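You operate a simulated robot arm through the tools that you are given. There is no shell and no other tool. Be economical: measure what you need, move in short steps, check, and stop when the job is done.

You are at the controls of a simulated robot arm. One attempt, no reset.

Task
Weigh about 80 g of the orange tin's beans into the steel cup.
Fine: stand the cup on the bench scale, tare it empty, leave it there; within 5 g on the display; the tin goes back.

Only the result counts: the job must be done as asked and must still hold three seconds after the hand-in. Knocking over, shifting, dropping, spilling or breaking anything else fails it.

Robot
A 7-joint arm with a two-finger parallel gripper, fixed in place. Base frame: the origin is at the foot of the arm, x ahead of it, y to its left, z up; the work surface is at about z = 0. Readings come in m, degrees, newtons and seconds.
With the tool pointing down near the work surface it reaches from about 0.22 to 0.58 m from the base axis. Its first joint turns from -66.0 to 66.0 degrees. Payload 2.5 kg.
The tool frame sits at the grasp point between the pads (the TCP): z along the fingers, y along the line on which they close. The tips reach 0.023 m beyond it. The gripper opens to 0.094 m. The fingers are 0.038 m wide and 0.01 m thick; the gripper's body (0.054 by 0.096 m) begins 0.039 m behind the TCP.
Orientation is that of the tool frame in the base frame, as a unit quaternion [x, y, z, w]. With the fingers straight down and closing along the base's y, the tool's x points along the base's -x, its y along +y and its z along -z.

Tools
- The arm moves only by the tool play_rows. Its argument "motion" is a list of rows, each a list of 7 numbers: the shift along the tool's x, y, z in m, then the turn, a rotation vector about the tool's x, y, z in degrees, then the opening, from 0 (shut) to 1 (fully open). In form: [[tx, ty, tz, rx, ry, rz, claw], ...]. A call has 1 to 20 rows; each row is the pose to reach, as a shift and turn from the pose commanded when the call began, along the tool's axes at that moment. A row lasts 0.2 s, in which the tool goes at most 0.05 m and 8.6 degrees; a call with a longer step from one row to the next is refused whole, and so is a gripper value outside its range. Where a pose cannot be reached the arm comes as near as it can. A force on the tool above 40 N (or 10 N above the force at the start of the call, whichever is more), or a blocked arm, ends the call early, and 0.2 s more pass. Each finger travels about 0.108 m/s and halts on what it meets, pressing with about 28 N; the grip force reading is that of the motor and also rises with nothing between the fingers. The clock runs only during rows and for 0.2 s after the last one: add rows that repeat a pose to give the fingers time. The reply holds the time, the measured pose of the TCP, the force on the tool along the base axes, the opening and the grip force, in the units named above and with some noise, and new pictures: "pictures" is both (left out), scene, wrist or none.
- Cameras (640 x 400 px; columns grow to the right, rows downward): "scene" is fixed at [0.1378, -0.4209, 0.5616]; the picture's right is [0.70, -0.71, 0.00], its down [-0.40, -0.40, -0.82] and it looks along [0.59, 0.58, -0.57] (base axes); focal length 269 px, centre (320, 200). "wrist" rides on the gripper at [-0.039, 0, -0.044] in the tool frame; the picture's right is [0.00, -1.00, 0.00], its down [0.97, 0.00, -0.24] and it looks along [0.24, 0.00, 0.97] (tool axes); focal length 218 px, centre (320, 200).
- probe_pixels(camera, pixels): there is no depth. For up to 12 entries [column, row, z] of the newest picture of that camera ("zoom" is the newest enlarged one), the place [x, y] in the base frame at which the ray of that pixel passes the height z, good to about 0.002 m, but the place of the scene camera against the robot may be out by one fixed shift of up to 0.025 m in any direction. No time passes.
- inspect(camera, box): a new picture of the part [left, top, right, bottom] of that camera's present view, enlarged. No time passes.
- finish_job(): hands the job in; it is judged then, once.

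Work in short steps. Measure before you move; look again where a grasp or a placing could have gone wrong, and mend it. You have 80 turns and 120 pictures in all, those below and enlarged ones among them. Open the gripper and draw the arm clear of the work before you hand the job in, unless the task says otherwise; then end with one line.

The tools are called after "Request:" as name(argument=value, ...) on one line, values as JSON. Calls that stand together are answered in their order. play_rows: Moves the arm, as the interface text tells. Its arguments: {"type":"object","properties":{"motion":{"type":"array"},"pictures":{"type":"string","enum":["both","scene","wrist","none"]}},"required":["motion"]} The other tools are called the same way: probe_pixels (camera, pixels) gives the place at which the rays of pixels pass given heights; inspect (camera, box) takes an enlarged picture of a part of a camera's view; finish_job () hands the job in.

At the start:

```text
t: 0.0
position: [0.4299, -0.1039, 0.4052]
tool_rot: [0.001, 1.0, 0.0, 0.001]
force: [-0.4, 0.2, 0.3]
gripper_width: 0.0941
grasp_force: 0.1
```

scene: 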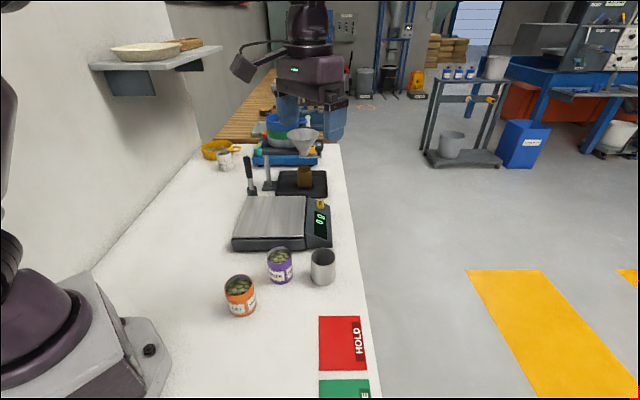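
wrist: 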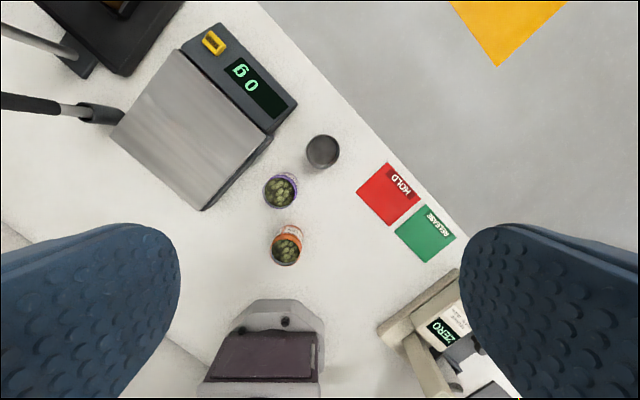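

The scene shows the scale, orange tin at (240,297), purple tin (280,266) and cup (322,267). I enlarge the views to read the labels and controls.

Request:
inspect(camera="scene", box=[200, 180, 400, 400])

Request:
inspect(camera="wrist", box=[100, 0, 340, 280])

Request:
inspect(camera="wrist", box=[340, 150, 520, 400])

```text
1.82 times, centred on (300, 290) of scene
```

zoom: 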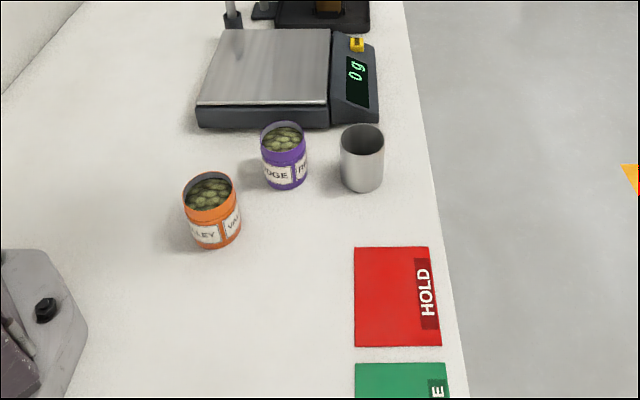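

```text
1.43 times, centred on (220, 140) of wrist
```

zoom: 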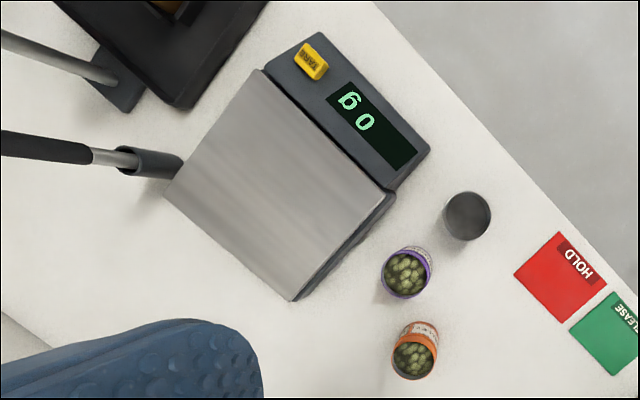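

```text
1.60 times, centred on (430, 275) of wrist
```

zoom: 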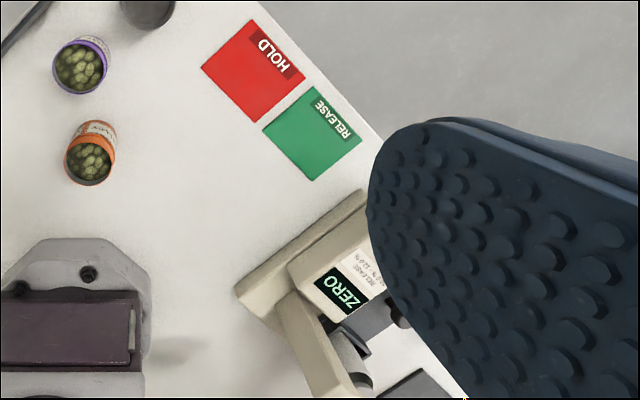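

Probing key points in the wrist view (after last wrist picture): cup, tins, scale corners, tare button.

Request:
probe_pixels(camera="wrist", pixels=[[323, 150, 0.06], [323, 150, 0.0], [281, 189, 0.06], [287, 243, 0.06], [287, 250, 0.06], [213, 42, 0.05], [195, 50, 0.04], [110, 138, 0.04], [201, 209, 0.04], [267, 138, 0.04], [240, 110, 0.04], [82, 112, 0.05]])

Request:
probe_pixels(camera="scene", pixels=[[323, 284, 0.0], [323, 253, 0.06], [242, 316, 0.0], [240, 284, 0.06], [280, 283, 0.0], [279, 254, 0.06], [320, 203, 0.05], [233, 239, 0.04], [305, 240, 0.04], [305, 196, 0.04], [247, 197, 0.04]])

Request:
inspect(camera="wrist", box=[240, 120, 360, 280])

Request:
inspect(camera="scene", box=[220, 230, 350, 330])

```text
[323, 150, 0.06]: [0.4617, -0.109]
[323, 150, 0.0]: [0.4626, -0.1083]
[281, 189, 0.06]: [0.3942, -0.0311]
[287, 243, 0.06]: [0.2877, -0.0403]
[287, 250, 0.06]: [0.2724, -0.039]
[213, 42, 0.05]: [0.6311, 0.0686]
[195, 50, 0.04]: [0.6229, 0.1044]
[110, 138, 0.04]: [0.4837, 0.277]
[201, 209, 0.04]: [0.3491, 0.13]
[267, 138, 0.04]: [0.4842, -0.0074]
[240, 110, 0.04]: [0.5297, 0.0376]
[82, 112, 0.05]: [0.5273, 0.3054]
```

```text
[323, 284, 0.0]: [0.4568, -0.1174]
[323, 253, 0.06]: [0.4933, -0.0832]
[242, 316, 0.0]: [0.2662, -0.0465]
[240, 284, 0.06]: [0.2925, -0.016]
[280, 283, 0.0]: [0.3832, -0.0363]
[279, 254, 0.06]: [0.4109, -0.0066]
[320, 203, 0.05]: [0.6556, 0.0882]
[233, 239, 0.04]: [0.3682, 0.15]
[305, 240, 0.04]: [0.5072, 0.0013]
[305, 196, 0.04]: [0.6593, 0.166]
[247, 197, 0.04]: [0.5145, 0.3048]
```

```text
2.50 times, centred on (300, 200) of wrist
```

zoom: 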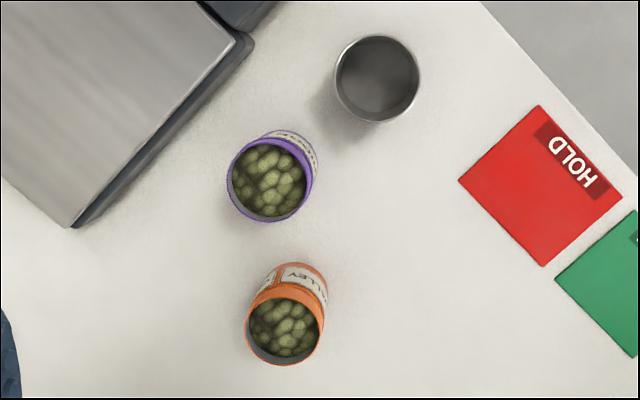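

```text
4.00 times, centred on (285, 280) of scene
```

zoom: 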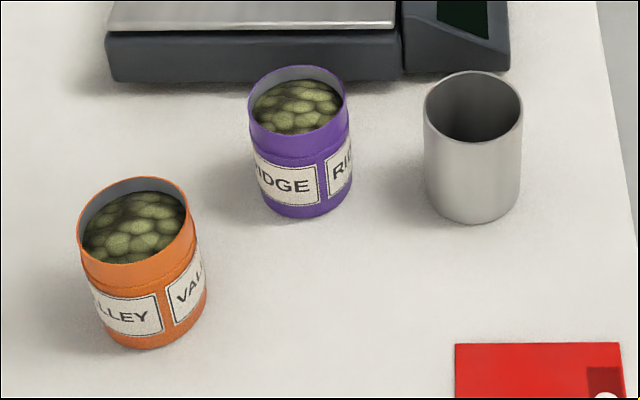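

Wrist sight puts the cup centre near (0.46,-0.109); I probe scene rim/base centres to estimate heights of cup and tins.

Request:
probe_pixels(camera="scene", pixels=[[323.5, 256.7, 0.05], [323.5, 256.7, 0.07], [323.5, 279, 0.0], [238.5, 284, 0.05], [238.5, 284, 0.07], [241.5, 309, 0], [278.5, 255.5, 0.05], [278.5, 255.5, 0.07], [280.5, 277.5, 0.0]])

Request:
probe_pixels(camera="wrist", pixels=[[322.8, 151.6, 0.07], [280, 192, 0.05], [280, 192, 0.07], [286, 252.5, 0.05], [286, 252.5, 0.07], [290, 238, 0.0], [309.6, 151.6, 0.07], [340, 151.6, 0.07], [270.5, 252.5, 0.07], [302, 252.5, 0.07]])

```text
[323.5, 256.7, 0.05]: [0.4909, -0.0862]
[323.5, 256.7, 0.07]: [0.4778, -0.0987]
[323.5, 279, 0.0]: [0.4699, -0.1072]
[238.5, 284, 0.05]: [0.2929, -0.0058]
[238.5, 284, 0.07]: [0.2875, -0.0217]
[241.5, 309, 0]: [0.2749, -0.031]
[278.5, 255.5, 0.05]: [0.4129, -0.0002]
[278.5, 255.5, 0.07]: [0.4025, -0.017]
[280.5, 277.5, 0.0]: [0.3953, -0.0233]
```

```text
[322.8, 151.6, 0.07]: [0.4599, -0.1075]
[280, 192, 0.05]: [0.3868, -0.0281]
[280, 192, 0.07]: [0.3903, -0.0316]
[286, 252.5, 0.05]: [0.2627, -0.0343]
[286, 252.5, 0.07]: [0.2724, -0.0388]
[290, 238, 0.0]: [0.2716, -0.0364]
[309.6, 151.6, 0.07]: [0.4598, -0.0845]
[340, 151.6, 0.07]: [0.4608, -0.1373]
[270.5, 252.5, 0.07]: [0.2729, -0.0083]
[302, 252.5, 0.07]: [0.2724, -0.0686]
```

The cup rim is about 0.06 m wide at (0.460,-0.108), height about 0.07. I descend above it to z≈0.2 and look again.

Request:
play_rows(motion=[[-0.01, -0.001, 0.04, 0, 0, 0, 1], [-0.02, -0.003, 0.08, 0, 0, 0, 1], [-0.03, -0.004, 0.12, 0, 0, 0, 1], [-0.03, -0.004, 0.16, 0, 0, 0, 1], [-0.03, -0.004, 0.205, 0, 0, 0, 1], [-0.03, -0.004, 0.205, 0, 0, 0, 1]])

```text
t: 1.4
position: [0.4591, -0.1073, 0.1994]
tool_rot: [-0.001, 1.0, 0.0, 0.0]
force: [0.3, -0.6, 0.0]
gripper_width: 0.0941
grasp_force: 0.1
```

scene: 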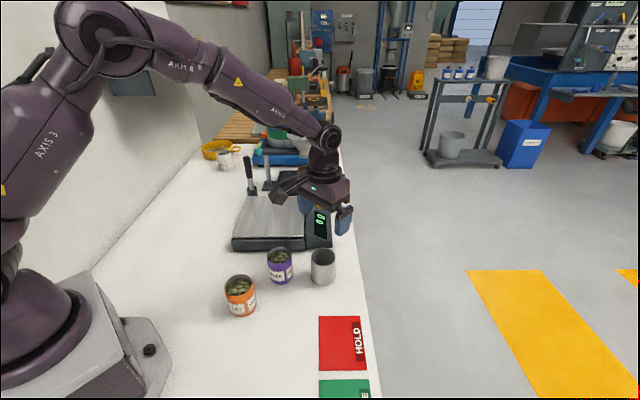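
wrist: 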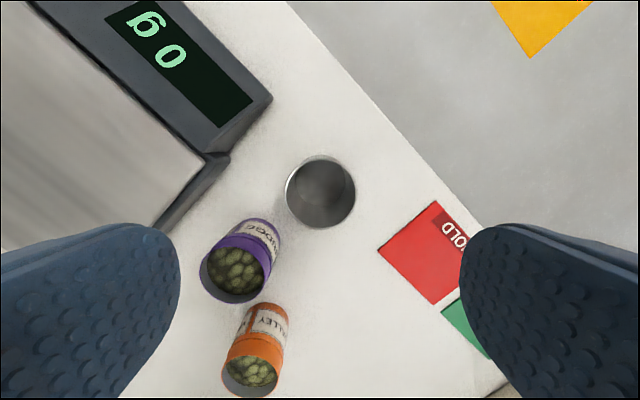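

Rim now centred at about (320,192). Probing it and both tins for finer positions and heights.

Request:
probe_pixels(camera="wrist", pixels=[[320, 192, 0.07], [285, 192, 0.07], [355, 192, 0.07], [322, 185, 0.0], [252, 370, 0.07], [252, 370, 0.06], [235, 268, 0.07], [235, 268, 0.06], [272, 98, 0.05], [230, 158, 0.05], [209, 153, 0.05], [152, 228, 0.05]])

```text
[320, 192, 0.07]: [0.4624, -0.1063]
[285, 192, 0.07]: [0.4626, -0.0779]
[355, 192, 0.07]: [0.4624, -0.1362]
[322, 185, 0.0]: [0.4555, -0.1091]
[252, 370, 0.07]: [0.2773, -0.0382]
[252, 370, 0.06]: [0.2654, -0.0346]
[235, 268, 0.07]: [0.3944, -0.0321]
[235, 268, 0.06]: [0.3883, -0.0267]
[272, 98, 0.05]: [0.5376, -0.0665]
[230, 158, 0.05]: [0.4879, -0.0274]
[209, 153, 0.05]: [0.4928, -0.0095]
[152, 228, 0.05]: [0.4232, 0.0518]
```

Centre ≈ (0.461,-0.107); the TCP is on it. I go down to z≈0.05 and close on the cup.

Request:
play_rows(motion=[[-0.002, 0, 0.04, 0, 0, 0, 1], [-0.002, 0, 0.08, 0, 0, 0, 1], [-0.002, 0, 0.115, 0, 0, 0, 1], [-0.002, 0, 0.148, 0, 0, 0, 1], [-0.002, 0, 0.15, 0, 0, 0, 1], [-0.002, 0, 0.15, 0, 0, 0, 0.75], [-0.002, 0, 0.15, 0, 0, 0, 0.5], [-0.002, 0, 0.15, 0, 0, 0, 0.5]])

```text
t: 3.2
position: [0.463, -0.1072, 0.0493]
tool_rot: [0.0, 1.0, 0.0, 0.001]
force: [0.0, 0.3, -0.1]
gripper_width: 0.0586
grasp_force: 28.1
```

scene: 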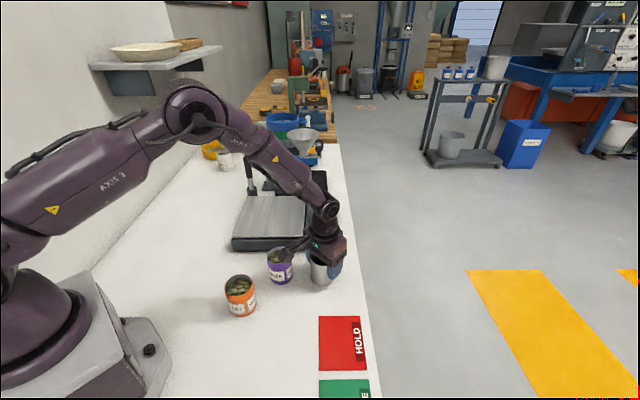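
wrist: 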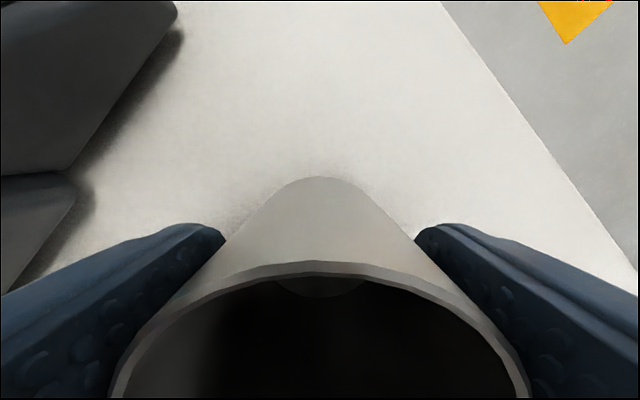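

Gripped: opening 0.0586. I lift straight up and look more closely at the bracket on the hand.

Request:
play_rows(motion=[[0, 0, -0.02, 0, 0, 0, 0.5], [0, 0, -0.06, 0, 0, 0, 0.5], [0, 0, -0.1, 0, 0, 0, 0.5], [0, 0, -0.14, 0, 0, 0, 0.5], [0, 0, -0.14, 0, 0, 0, 0.5]], pictures="none")

Request:
inspect(camera="scene", box=[220, 110, 380, 280])

```text
t: 4.4
position: [0.4643, -0.1067, 0.1923]
tool_rot: [0.0, 1.0, 0.0, 0.0]
force: [-0.1, 0.1, -2.2]
gripper_width: 0.0589
grasp_force: 27.7
```

```text
2.35 times, centred on (300, 195) of scene
```

zoom: 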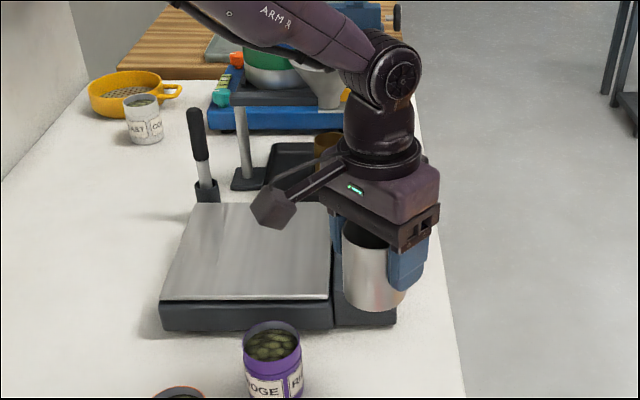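

The cup is held clear, bottom at about 0.143. I carry it over the plate centre around (0.47,0.12).

Request:
play_rows(motion=[[-0.001, 0.03, 0, 0, 0, 0, 0.5], [-0.002, 0.07, 0, 0, 0, 0, 0.5], [-0.003, 0.11, 0, 0, 0, 0, 0.5], [-0.004, 0.15, 0, 0, 0, 0, 0.5], [-0.006, 0.19, 0, 0, 0, 0, 0.5], [-0.006, 0.215, 0, 0, 0, 0, 0.5], [-0.006, 0.227, 0, 0, 0, 0, 0.5], [-0.006, 0.227, 0, 0, 0, 0, 0.5]])

```text
t: 6.2
position: [0.4669, 0.1187, 0.1914]
tool_rot: [0.0, 1.0, 0.0, 0.001]
force: [0.1, 0.4, 0.1]
gripper_width: 0.0587
grasp_force: 27.9
```

scene: 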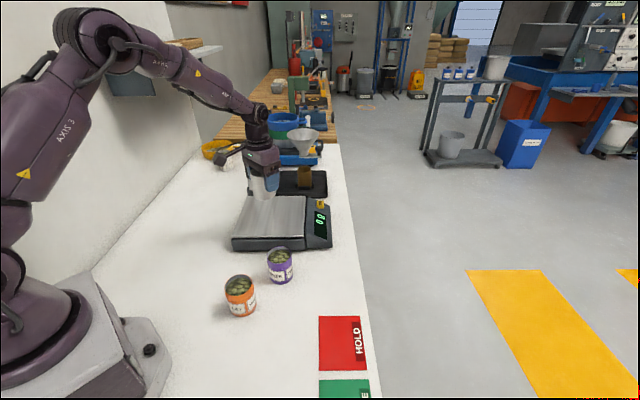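
wrist: 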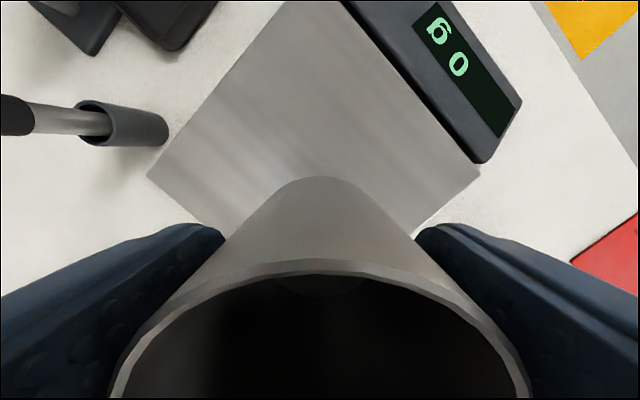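

Probing the plate corners (147,175) and (482,173) to check that the cup stands inside the plate, plus the nearby handle holder (140,120).

Request:
probe_pixels(camera="wrist", pixels=[[147, 175, 0.04], [147, 175, 0.06], [482, 173, 0.04], [482, 173, 0.06], [170, 122, 0.03], [80, 110, 0.05]])

```text
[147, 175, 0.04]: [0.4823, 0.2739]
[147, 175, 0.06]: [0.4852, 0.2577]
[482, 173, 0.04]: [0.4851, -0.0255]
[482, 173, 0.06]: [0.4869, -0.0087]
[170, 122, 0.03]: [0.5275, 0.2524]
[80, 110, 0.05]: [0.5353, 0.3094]
```

Plate is near z≈0.04, cup is well inside. I lower to just above it, then finely.

Request:
play_rows(motion=[[0, 0, 0.03, 0, 0, 0, 0.5], [0, 0, 0.06, 0, 0, 0, 0.5], [0, 0, 0.08, 0, 0, 0, 0.5], [0, 0, 0.09, 0, 0, 0, 0.5], [0, 0, 0.093, 0, 0, 0, 0.5], [0, 0, 0.096, 0, 0, 0, 0.5]], pictures="scene")

Request:
inspect(camera="scene", box=[220, 150, 350, 260])

```text
t: 7.6
position: [0.4676, 0.1196, 0.0944]
tool_rot: [0.0, 1.0, 0.0, 0.001]
force: [-0.9, -0.5, 20.5]
gripper_width: 0.057
grasp_force: 27.9
```

scene: 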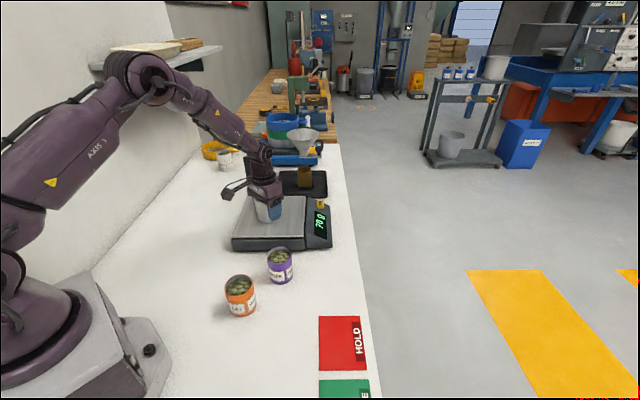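

```text
3.64 times, centred on (285, 205) of scene
```

zoom: 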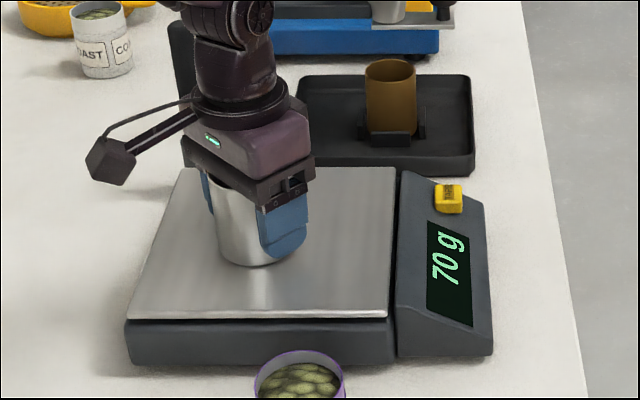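

Contact at 20 N, so the plate is near z≈0.046. I ease up 1 mm, open and rise.

Request:
play_rows(motion=[[0, 0, -0.001, 0, 0, 0, 0.5], [0, 0, -0.001, 0, 0, 0, 0.65], [0, 0, -0.001, 0, 0, 0, 1], [0, 0, -0.001, 0, 0, 0, 1], [0, 0, -0.03, 0, 0, 0, 1], [0, 0, -0.07, 0, 0, 0, 1], [0, 0, -0.11, 0, 0, 0, 1], [0, 0, -0.11, 0, 0, 0, 1]])

Request:
inspect(camera="scene", box=[220, 150, 350, 260])

```text
t: 9.4
position: [0.4688, 0.1187, 0.2057]
tool_rot: [-0.001, 1.0, 0.001, 0.0]
force: [-0.1, -0.5, 0.1]
gripper_width: 0.094
grasp_force: 0.1
```

scene: 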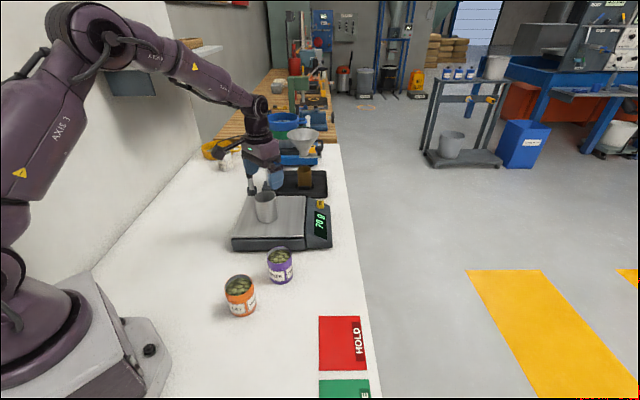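
wrist: 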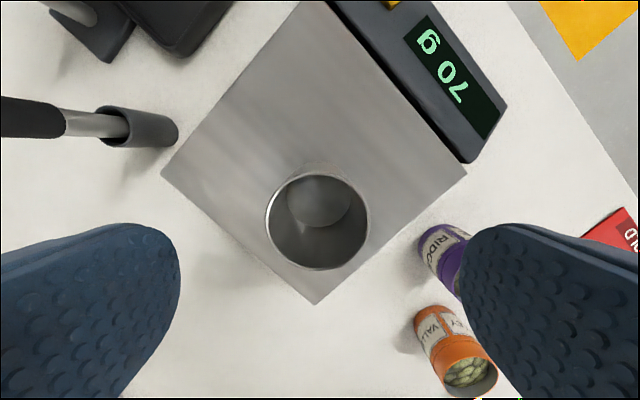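

```text
3.64 times, centred on (285, 205) of scene
```

zoom: 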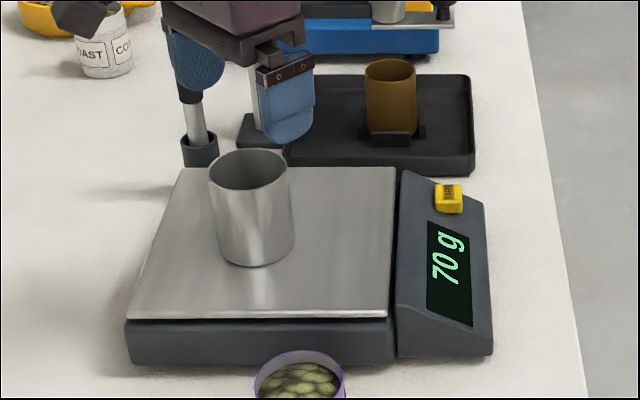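

The cup stands steady and the display reads 70 g. I now move up and over toward the yellow TARE button near (0.63,0.07) to measure it, closing the gripper.

Request:
play_rows(motion=[[0, 0, -0.04, 0, 0, 0, 1], [0, 0, -0.08, 0, 0, 0, 0.7], [-0.03, -0.02, -0.1, 0, 0, 0, 0.4], [-0.06, -0.04, -0.1, 0, 0, 0, 0.1], [-0.07, -0.05, -0.1, 0, 0, 0, 0], [-0.07, -0.05, -0.1, 0, 0, 0, 0], [-0.07, -0.05, -0.1, 0, 0, 0, 0]])

```text
t: 11.0
position: [0.5378, 0.069, 0.3054]
tool_rot: [0.001, 1.0, 0.0, 0.0]
force: [-0.2, -0.1, -0.2]
gripper_width: 0.0
grasp_force: 27.9
```

scene: 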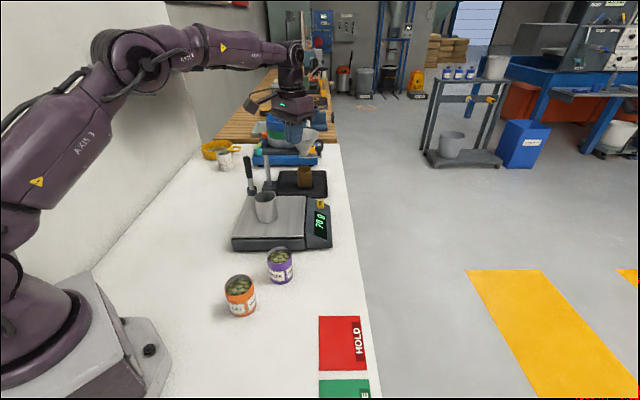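
wrist: 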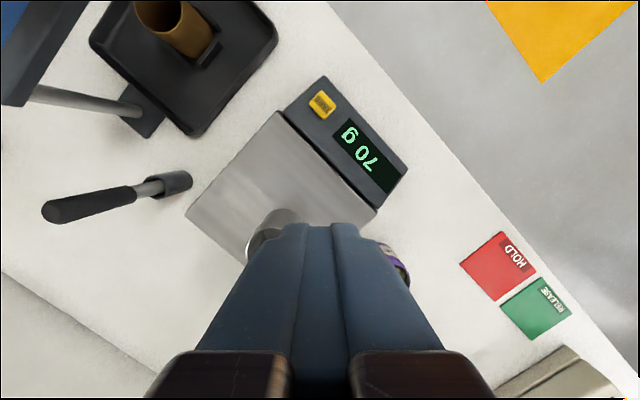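

Button is at (321,104). Probing it at several heights, with neighbours.

Request:
probe_pixels(camera="wrist", pixels=[[321, 104, 0.04], [321, 104, 0.05], [321, 104, 0.06], [321, 104, 0.07], [335, 111, 0.05], [308, 97, 0.05], [205, 62, 0.03]])

Request:
inspect(camera="wrist", box=[260, 60, 420, 200])

```text
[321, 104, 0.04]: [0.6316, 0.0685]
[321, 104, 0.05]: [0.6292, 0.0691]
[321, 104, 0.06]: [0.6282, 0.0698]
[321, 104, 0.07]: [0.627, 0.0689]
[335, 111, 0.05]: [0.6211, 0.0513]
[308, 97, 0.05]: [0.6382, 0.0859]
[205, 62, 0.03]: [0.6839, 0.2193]
```

```text
2.86 times, centred on (340, 130) of wrist
```

zoom: 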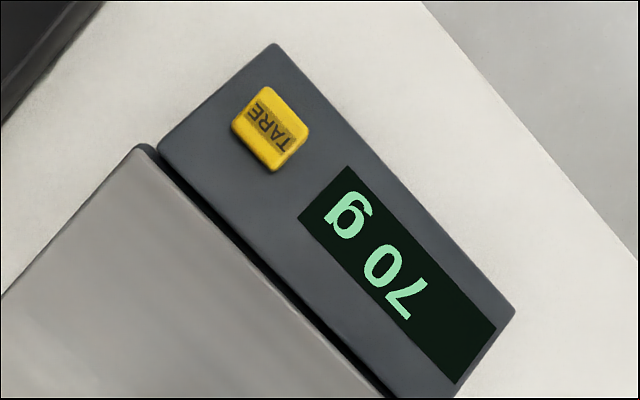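

The button centre is ≈(0.629,0.068). The hand's side bracket (tool +x) would come near the cup, so I first yaw the tool +35° (bracket swings to −y) while moving toward x≈0.60.

Request:
play_rows(motion=[[-0.012, 0, 0, 0, 0, -7, 0], [-0.024, 0, 0.01, 0, 0, -14, 0], [-0.036, 0, 0.02, 0, 0, -21, 0], [-0.048, 0, 0.03, 0, 0, -28, 0], [-0.06, 0, 0.04, 0, 0, -35, 0], [-0.06, 0, 0.04, 0, 0, -35, 0]], pictures="none")

```text
t: 12.4
position: [0.5857, 0.065, 0.2648]
tool_rot: [-0.302, 0.953, 0.0, 0.001]
force: [-0.6, 0.1, 0.6]
gripper_width: 0.0
grasp_force: 28.2
out of reach, approached as far as the arm can: row 4, 5, 6
```

Yaw is right (tool x ≈ (-0.82,-0.58)). Now pitch forward 30°.

Request:
play_rows(motion=[[0, 0, 0, 0, -7.5, 0, 0], [0, 0, 0, 0, -15, 0, 0], [0, 0, 0, 0, -22.5, 0, 0], [0, 0, 0, 0, -30, 0, 0], [0, 0, 0, 0, -30, 0, 0]])

```text
t: 13.6
position: [0.5849, 0.0663, 0.2634]
tool_rot: [-0.291, 0.921, 0.077, 0.248]
force: [0.0, -0.9, -0.8]
gripper_width: 0.0
grasp_force: 28.2
```

scene: 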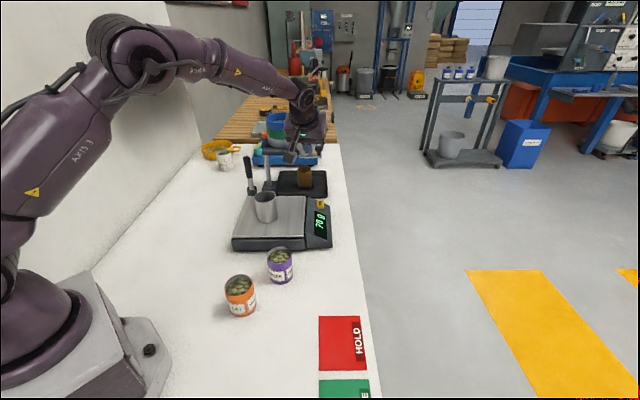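
wrist: 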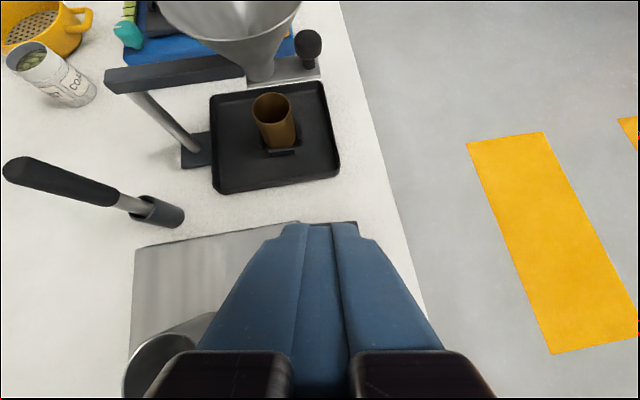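

Tool leaned forward, cup and stand clear. I move TCP over the button to (0.627,0.066,0.113).

Request:
play_rows(motion=[[0.011, -0.006, 0.036, 0, 0, 0, 0], [0.022, -0.012, 0.073, 0, 0, 0, 0], [0.034, -0.018, 0.11, 0, 0, 0, 0], [0.045, -0.024, 0.147, 0, 0, 0, 0], [0.045, -0.024, 0.147, 0, 0, 0, 0]])

Request:
inspect(camera="scene", box=[250, 130, 360, 260])

```text
t: 14.8
position: [0.6304, 0.0648, 0.1126]
tool_rot: [-0.291, 0.921, 0.077, 0.247]
force: [0.4, 0.8, -0.1]
gripper_width: 0.0
grasp_force: 27.7
```

scene: 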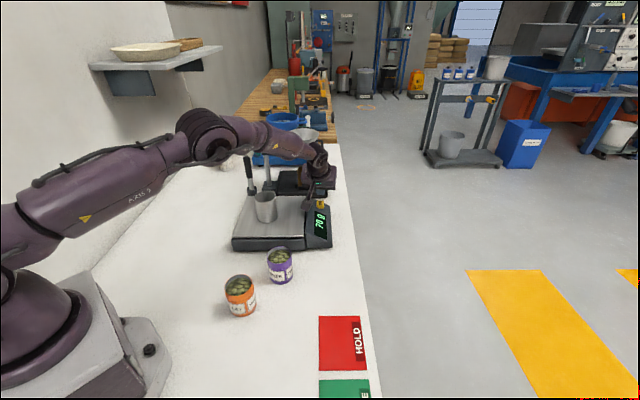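
wrist: 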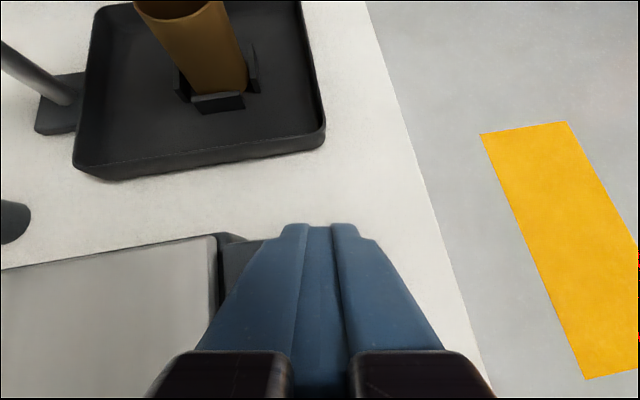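

```text
3.08 times, centred on (305, 195) of scene
```

zoom: 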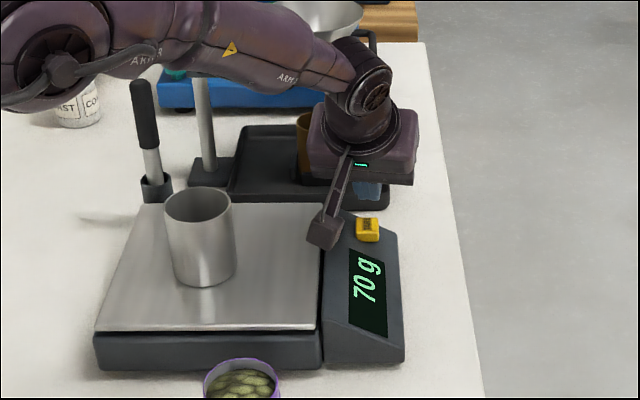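

Fingertip is above the yellow button, bracket clear of the cup. Lowering vertically in small steps to find contact.

Request:
play_rows(motion=[[0.004, 0, 0.00693, 0, 0, 0, 0], [0.0075, 0, 0.013, 0, 0, 0, 0], [0.0095, 0, 0.01645, 0, 0, 0, 0], [0.011, 0, 0.01905, 0, 0, 0, 0]], pictures="none")

Request:
inspect(camera="scene", box=[250, 130, 360, 260])

```text
t: 15.8
position: [0.6279, 0.0663, 0.091]
tool_rot: [-0.291, 0.921, 0.078, 0.246]
force: [-0.1, -0.4, 0.1]
gripper_width: 0.0
grasp_force: 28.2
```

```text
3.08 times, centred on (305, 195) of scene
```

zoom: 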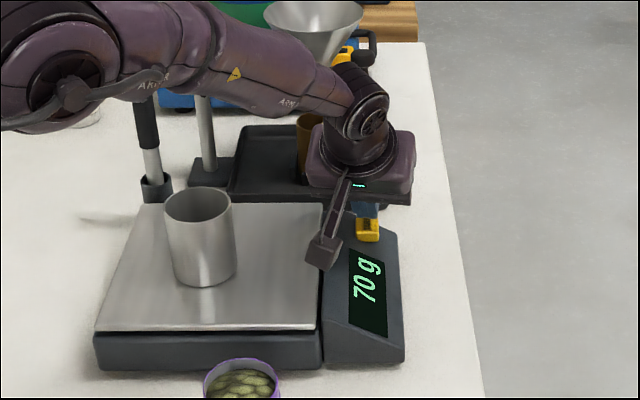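

No contact yet at z=0.091. Going on in 2 mm steps.

Request:
play_rows(motion=[[0.001, 0, 0.00173, 0, 0, 0, 0], [0.002, 0, 0.00346, 0, 0, 0, 0], [0.003, 0, 0.0052, 0, 0, 0, 0], [0.004, 0, 0.00693, 0, 0, 0, 0]], pictures="none")

Request:
inspect(camera="scene", box=[250, 130, 360, 260])

```text
t: 16.8
position: [0.6296, 0.0677, 0.0851]
tool_rot: [-0.291, 0.921, 0.078, 0.247]
force: [-1.0, 0.2, 1.7]
gripper_width: 0.0001
grasp_force: 28.2
```

```text
3.08 times, centred on (305, 195) of scene
```

zoom: 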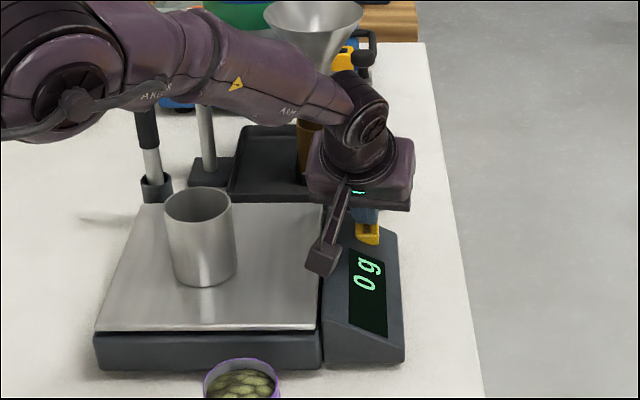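

The display went to 0 g with the cup on: tared. I back off vertically.

Request:
play_rows(motion=[[-0.01, 0, -0.0173, 0, 0, 0, 0], [-0.03, 0, -0.052, 0, 0, 0, 0], [-0.05, 0, -0.0866, 0, 0, 0, 0], [-0.07, 0, -0.121, 0, 0, 0, 0], [-0.09, 0, -0.156, 0, 0, 0, 0], [-0.09, 0, -0.156, 0, 0, 0, 0]], pictures="none")

Request:
inspect(camera="scene", box=[250, 130, 360, 260])

```text
t: 18.2
position: [0.6273, 0.0677, 0.263]
tool_rot: [-0.292, 0.921, 0.079, 0.247]
force: [0.1, -0.4, 0.9]
gripper_width: 0.0001
grasp_force: 27.9
```

```text
3.08 times, centred on (305, 195) of scene
```

zoom: 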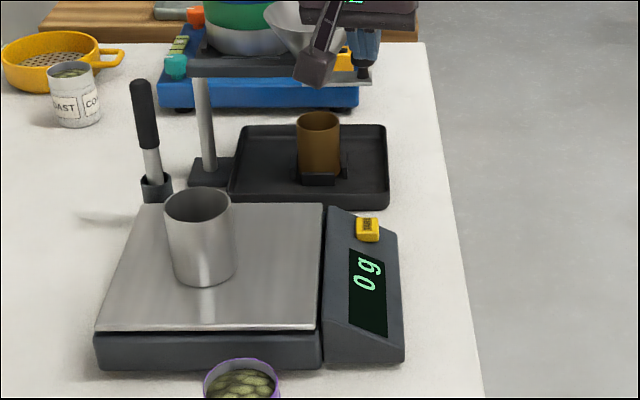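

Tare holds at 0 g with the arm clear. I draw back toward the tins, undoing the pitch and opening.

Request:
play_rows(motion=[[0.0253, 0.0082, -0.0262, 0, 5, 0, 0], [0.0505, 0.0164, -0.0523, 0, 10, 0, 0], [0.0758, 0.0247, -0.0785, 0, 15, 0, 0.2], [0.1011, 0.0329, -0.1047, 0, 20, 0, 0.4], [0.1263, 0.0411, -0.1308, 0, 25, 0, 0.7], [0.1516, 0.0493, -0.157, 0, 30, 0, 1], [0.1516, 0.0493, -0.157, 0, 30, 0, 1]], pictures="none")

```text
t: 19.8
position: [0.4273, -0.0135, 0.3219]
tool_rot: [-0.301, 0.954, -0.001, -0.001]
force: [-0.8, -0.7, -0.5]
gripper_width: 0.0939
grasp_force: 0.1
```

Now undo the yaw and move above the orange tin side, (0.30,-0.035,0.32).

Request:
play_rows(motion=[[0.0236, 0.0116, 0, 0, 0, 7, 1], [0.0472, 0.0232, 0, 0, 0, 14, 1], [0.0708, 0.0348, 0, 0, 0, 21, 1], [0.0944, 0.0464, 0, 0, 0, 28, 1], [0.118, 0.058, 0, 0, 0, 35, 1], [0.118, 0.058, 0, 0, 0, 35, 1]])

```text
t: 21.2
position: [0.2975, -0.0338, 0.3237]
tool_rot: [0.001, 1.0, 0.0, 0.0]
force: [1.2, 0.2, 0.1]
gripper_width: 0.0941
grasp_force: 0.0
```

scene: 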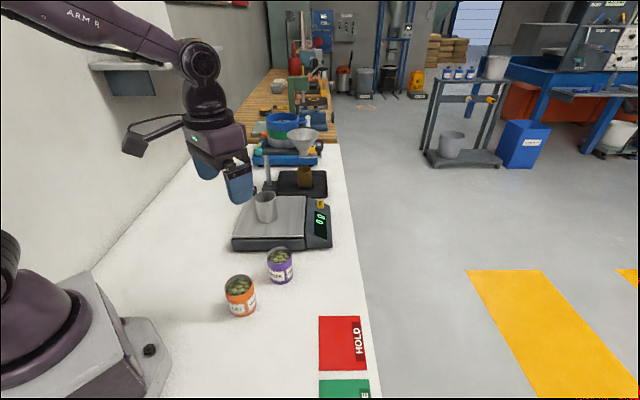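
wrist: 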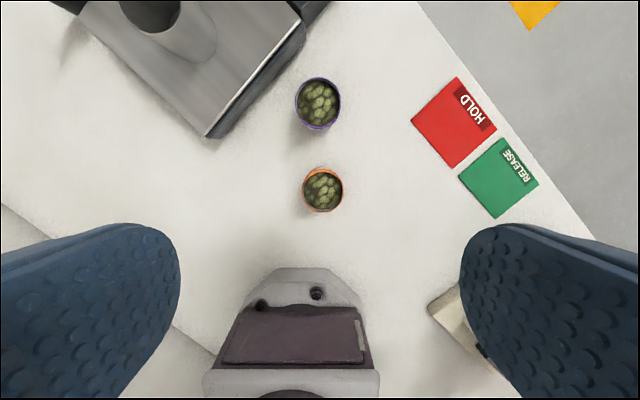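

Orange rim is at (323,190) and purple at (318,104). Probing for position and height agreement.

Request:
probe_pixels(camera="wrist", pixels=[[323, 190, 0.06], [323, 190, 0.07], [323, 190, 0.08], [302.5, 190, 0.07], [343.5, 190, 0.07], [318, 104, 0.07], [205, 136, 0.045], [436, 300, 0.05]])

Request:
inspect(camera="wrist", box=[270, 140, 380, 240])

```text
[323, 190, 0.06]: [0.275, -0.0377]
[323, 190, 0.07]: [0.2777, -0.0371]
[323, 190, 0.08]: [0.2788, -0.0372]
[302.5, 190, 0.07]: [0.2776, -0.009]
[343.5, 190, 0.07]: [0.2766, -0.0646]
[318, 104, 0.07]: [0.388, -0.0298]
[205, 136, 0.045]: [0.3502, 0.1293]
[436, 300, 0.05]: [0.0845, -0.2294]
```

```text
4.00 times, centred on (325, 190) of wrist
```

zoom: 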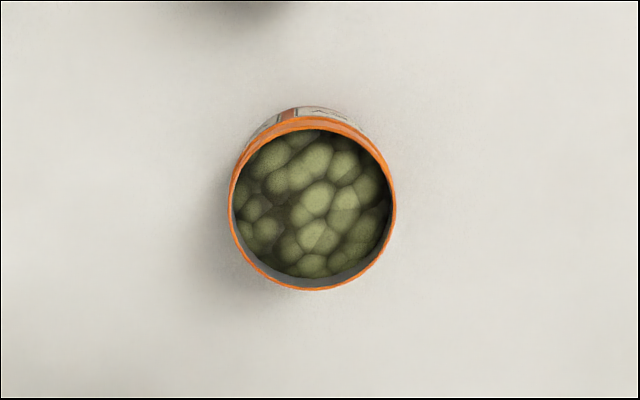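

Tin centre (0.275,-0.037). I tilt the tool back 25° (palm toward +x) above the tin at z≈0.2 and check that it is reachable.

Request:
play_rows(motion=[[0.0045, 0, 0.02, 0, 5, 0, 1], [0.009, -0.001, 0.04, 0, 10, 0, 1], [0.0135, -0.002, 0.065, 0, 15, 0, 1], [0.018, -0.003, 0.09, 0, 20, 0, 1], [0.0225, -0.0032, 0.12, 0, 25, 0, 1], [0.0225, -0.0032, 0.12, 0, 25, 0, 1]])

```text
t: 22.6
position: [0.2744, -0.0365, 0.2045]
tool_rot: [-0.001, 0.976, -0.001, -0.216]
force: [0.0, 0.2, -0.8]
gripper_width: 0.0937
grasp_force: 0.0
```

scene: 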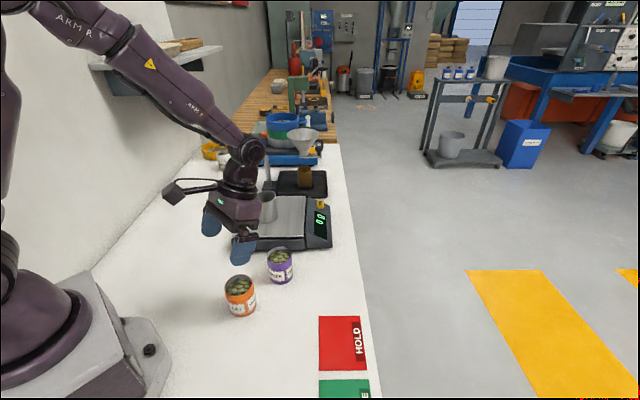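
wrist: 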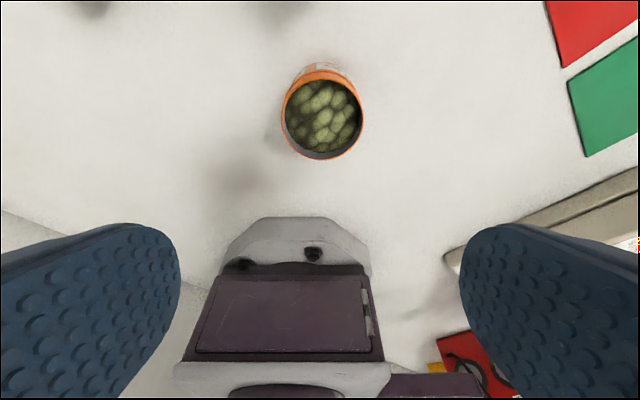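

Reachable, tin rim centred at column 322. I descend vertically, stopping at z≈0.09 to check first.

Request:
play_rows(motion=[[-0.0159, 0, 0.034, 0, 0, 0, 1], [-0.0317, 0, 0.068, 0, 0, 0, 1], [-0.0486, 0, 0.1042, 0, 0, 0, 1], [-0.0486, 0, 0.1042, 0, 0, 0, 1]])

Request:
inspect(camera="scene", box=[170, 180, 330, 340])

```text
t: 23.6
position: [0.2736, -0.0367, 0.0903]
tool_rot: [0.0, 0.976, 0.0, -0.217]
force: [-0.5, 0.2, 0.8]
gripper_width: 0.0943
grasp_force: 0.1
```

scene: 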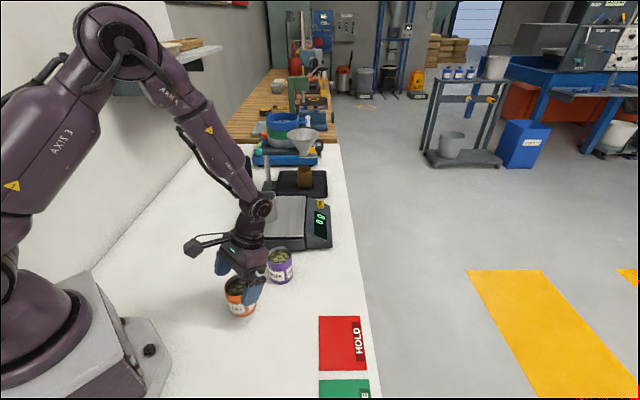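
wrist: 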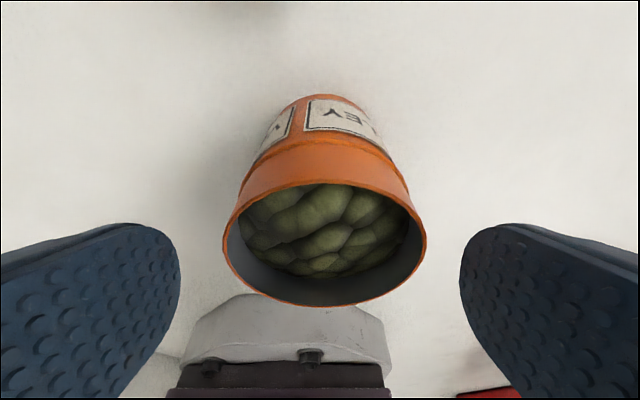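

```text
2.50 times, centred on (250, 260) of scene
```

zoom: 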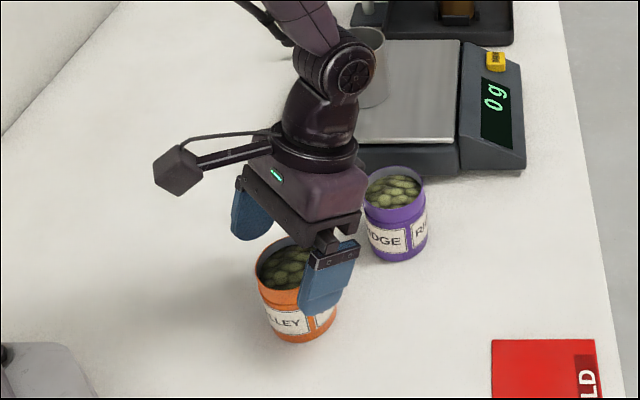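

Tin is centred between the fingers (column 324). Down the last 40 mm to z≈0.05 and close.

Request:
play_rows(motion=[[-0.008, -0.001, 0.018, 0, 0, 0, 1], [-0.0165, -0.001, 0.0362, 0, 0, 0, 1], [-0.0165, -0.001, 0.0362, 0, 0, 0, 1], [-0.0165, -0.001, 0.0362, 0, 0, 0, 0.75], [-0.0165, -0.001, 0.0362, 0, 0, 0, 0.5], [-0.0165, -0.001, 0.0362, 0, 0, 0, 0.5]])

Request:
inspect(camera="scene", box=[170, 180, 330, 340])

```text
t: 25.0
position: [0.2761, -0.039, 0.0501]
tool_rot: [0.0, 0.976, 0.0, -0.216]
force: [-0.7, -0.5, -0.6]
gripper_width: 0.0574
grasp_force: 28.2
```

scene: 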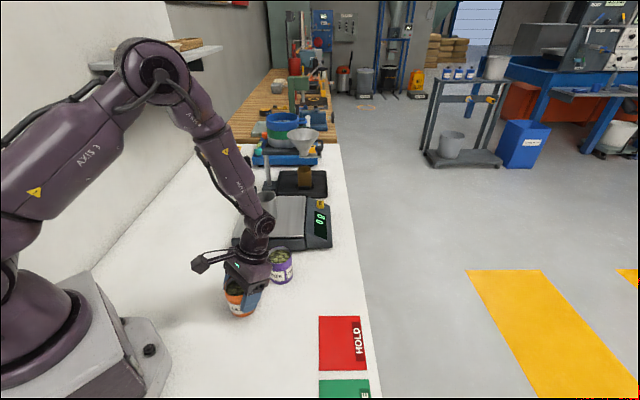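
wrist: 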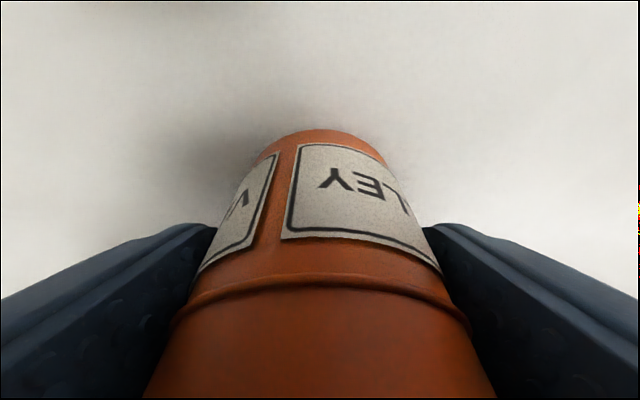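

```text
2.50 times, centred on (250, 260) of scene
```

zoom: 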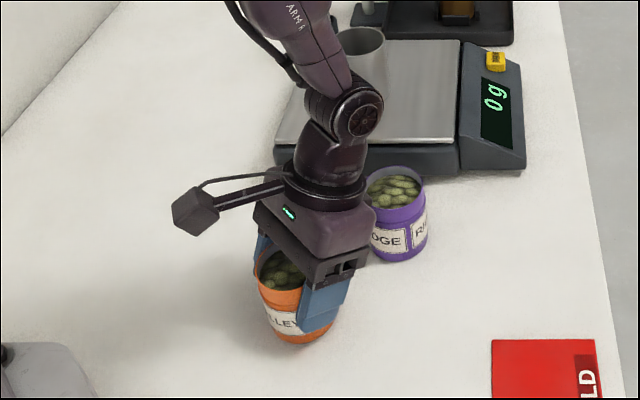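

Tin gripped (0.0574) at TCP (0.276,-0.0385,0.050). I lift it straight up 0.2 m, then carry it level toward the scale.

Request:
play_rows(motion=[[0.004, 0, -0.009, 0, 0, 0, 0.5], [0.017, 0, -0.036, 0, 0, 0, 0.5], [0.034, 0, -0.072, 0, 0, 0, 0.5], [0.051, 0, -0.109, 0, 0, 0, 0.5], [0.068, 0, -0.145, 0, 0, 0, 0.5], [0.081, 0, -0.174, 0, 0, 0, 0.5], [0.0845, 0, -0.181, 0, 0, 0, 0.5], [0.0733, 0.0099, -0.1862, 0, 0, 0, 0.5], [0.0508, 0.0297, -0.1967, 0, 0, 0, 0.5], [0.0284, 0.0495, -0.2072, 0, 0, 0, 0.5], [0.0059, 0.0693, -0.2177, 0, 0, 0, 0.5], [-0.0166, 0.0891, -0.2282, 0, 0, 0, 0.5], [-0.0278, 0.099, -0.2334, 0, 0, 0, 0.5], [-0.0278, 0.099, -0.2334, 0, 0, 0, 0.5]])

```text
t: 28.0
position: [0.3991, 0.0611, 0.2487]
tool_rot: [0.0, 0.976, 0.0, -0.216]
force: [-0.6, 0.6, -1.0]
gripper_width: 0.0574
grasp_force: 28.5
```

scene: 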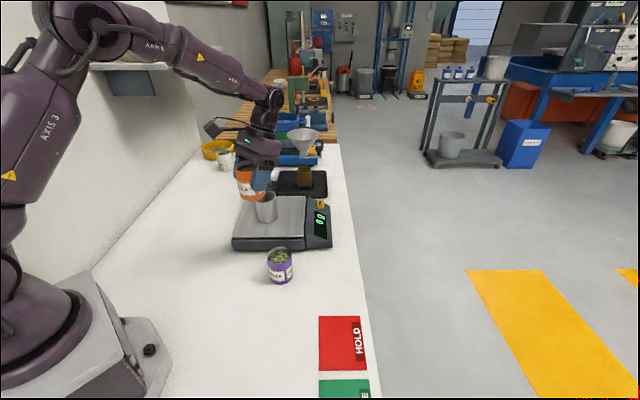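
wrist: 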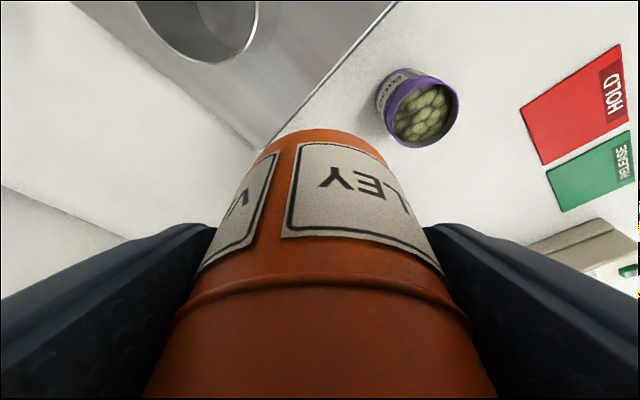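

Tin carried level at z≈0.25, nothing spilled. Move to above the far side of the cup (0.51,0.119) while tilting the tin only 20°.

Request:
play_rows(motion=[[-0.0201, 0.0116, -0.0094, 0, -4, 0, 0.5], [-0.0402, 0.0232, -0.0188, 0, -8, 0, 0.5], [-0.0604, 0.0348, -0.0281, 0, -12, 0, 0.5], [-0.0805, 0.0464, -0.0375, 0, -16, 0, 0.5], [-0.1006, 0.058, -0.0469, 0, -20, 0, 0.5], [-0.1006, 0.058, -0.0469, 0, -20, 0, 0.5]])

Request:
inspect(camera="scene", box=[210, 120, 340, 250])

```text
t: 29.4
position: [0.5107, 0.1176, 0.2479]
tool_rot: [0.0, 0.999, 0.0, -0.043]
force: [-0.1, -0.2, -2.3]
gripper_width: 0.0575
grasp_force: 28.0
```

scene: 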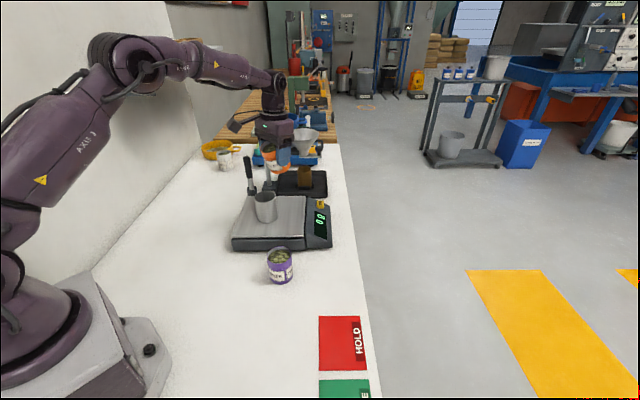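
wrist: 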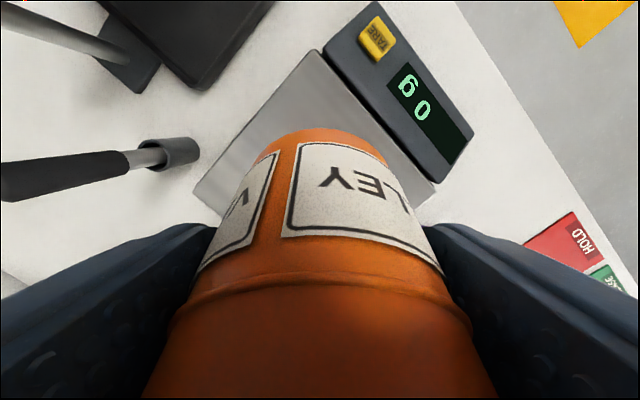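

```text
3.08 times, centred on (275, 185) of scene
```

zoom: 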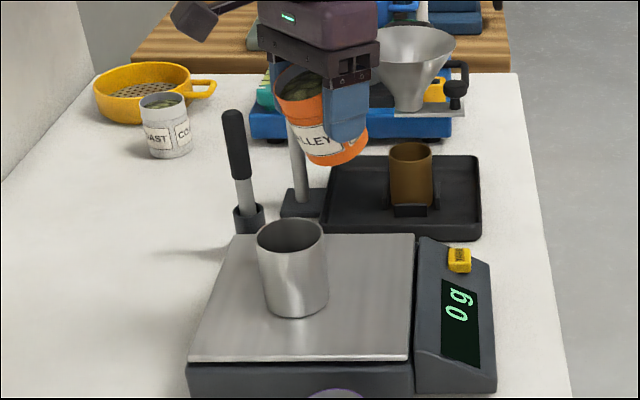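

Tin is at 20° with its lip side toward the cup. Checking the cup rim in the scene, and lowering while tilting to 42°.

Request:
probe_pixels(camera="scene", pixels=[[265.9, 197, 0.116]])

Request:
play_rows(motion=[[-0.0017, 0.001, 0.02, 0, -6, 0, 0.5], [-0.0035, 0.001, 0.04, 0, -12, 0, 0.5], [-0.0052, 0.001, 0.06, 0, -18, 0, 0.5], [-0.0063, 0.001, 0.0717, 0, -22, 0, 0.5], [-0.0063, 0.001, 0.0717, 0, -22, 0, 0.5]], pictures="none")

Request:
inspect(camera="scene", box=[210, 130, 340, 260])

```text
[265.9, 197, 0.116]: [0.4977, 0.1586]
```

```text
t: 30.6
position: [0.5098, 0.1194, 0.1764]
tool_rot: [-0.001, 0.989, 0.001, 0.149]
force: [0.0, 0.3, -2.1]
gripper_width: 0.0573
grasp_force: 28.3
```

```text
3.08 times, centred on (275, 195) of scene
```

zoom: 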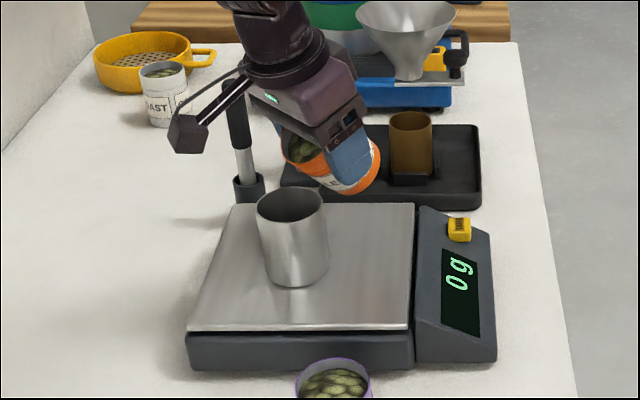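

At 42° nothing has flowed. Zooming in to check the lip against the cup rim.

Request:
inspect(camera="scene", box=[245, 165, 305, 225])

```text
6.67 times, centred on (275, 195) of scene
```

zoom: 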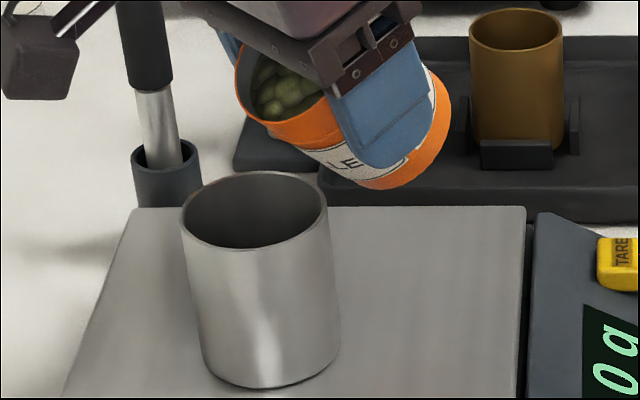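

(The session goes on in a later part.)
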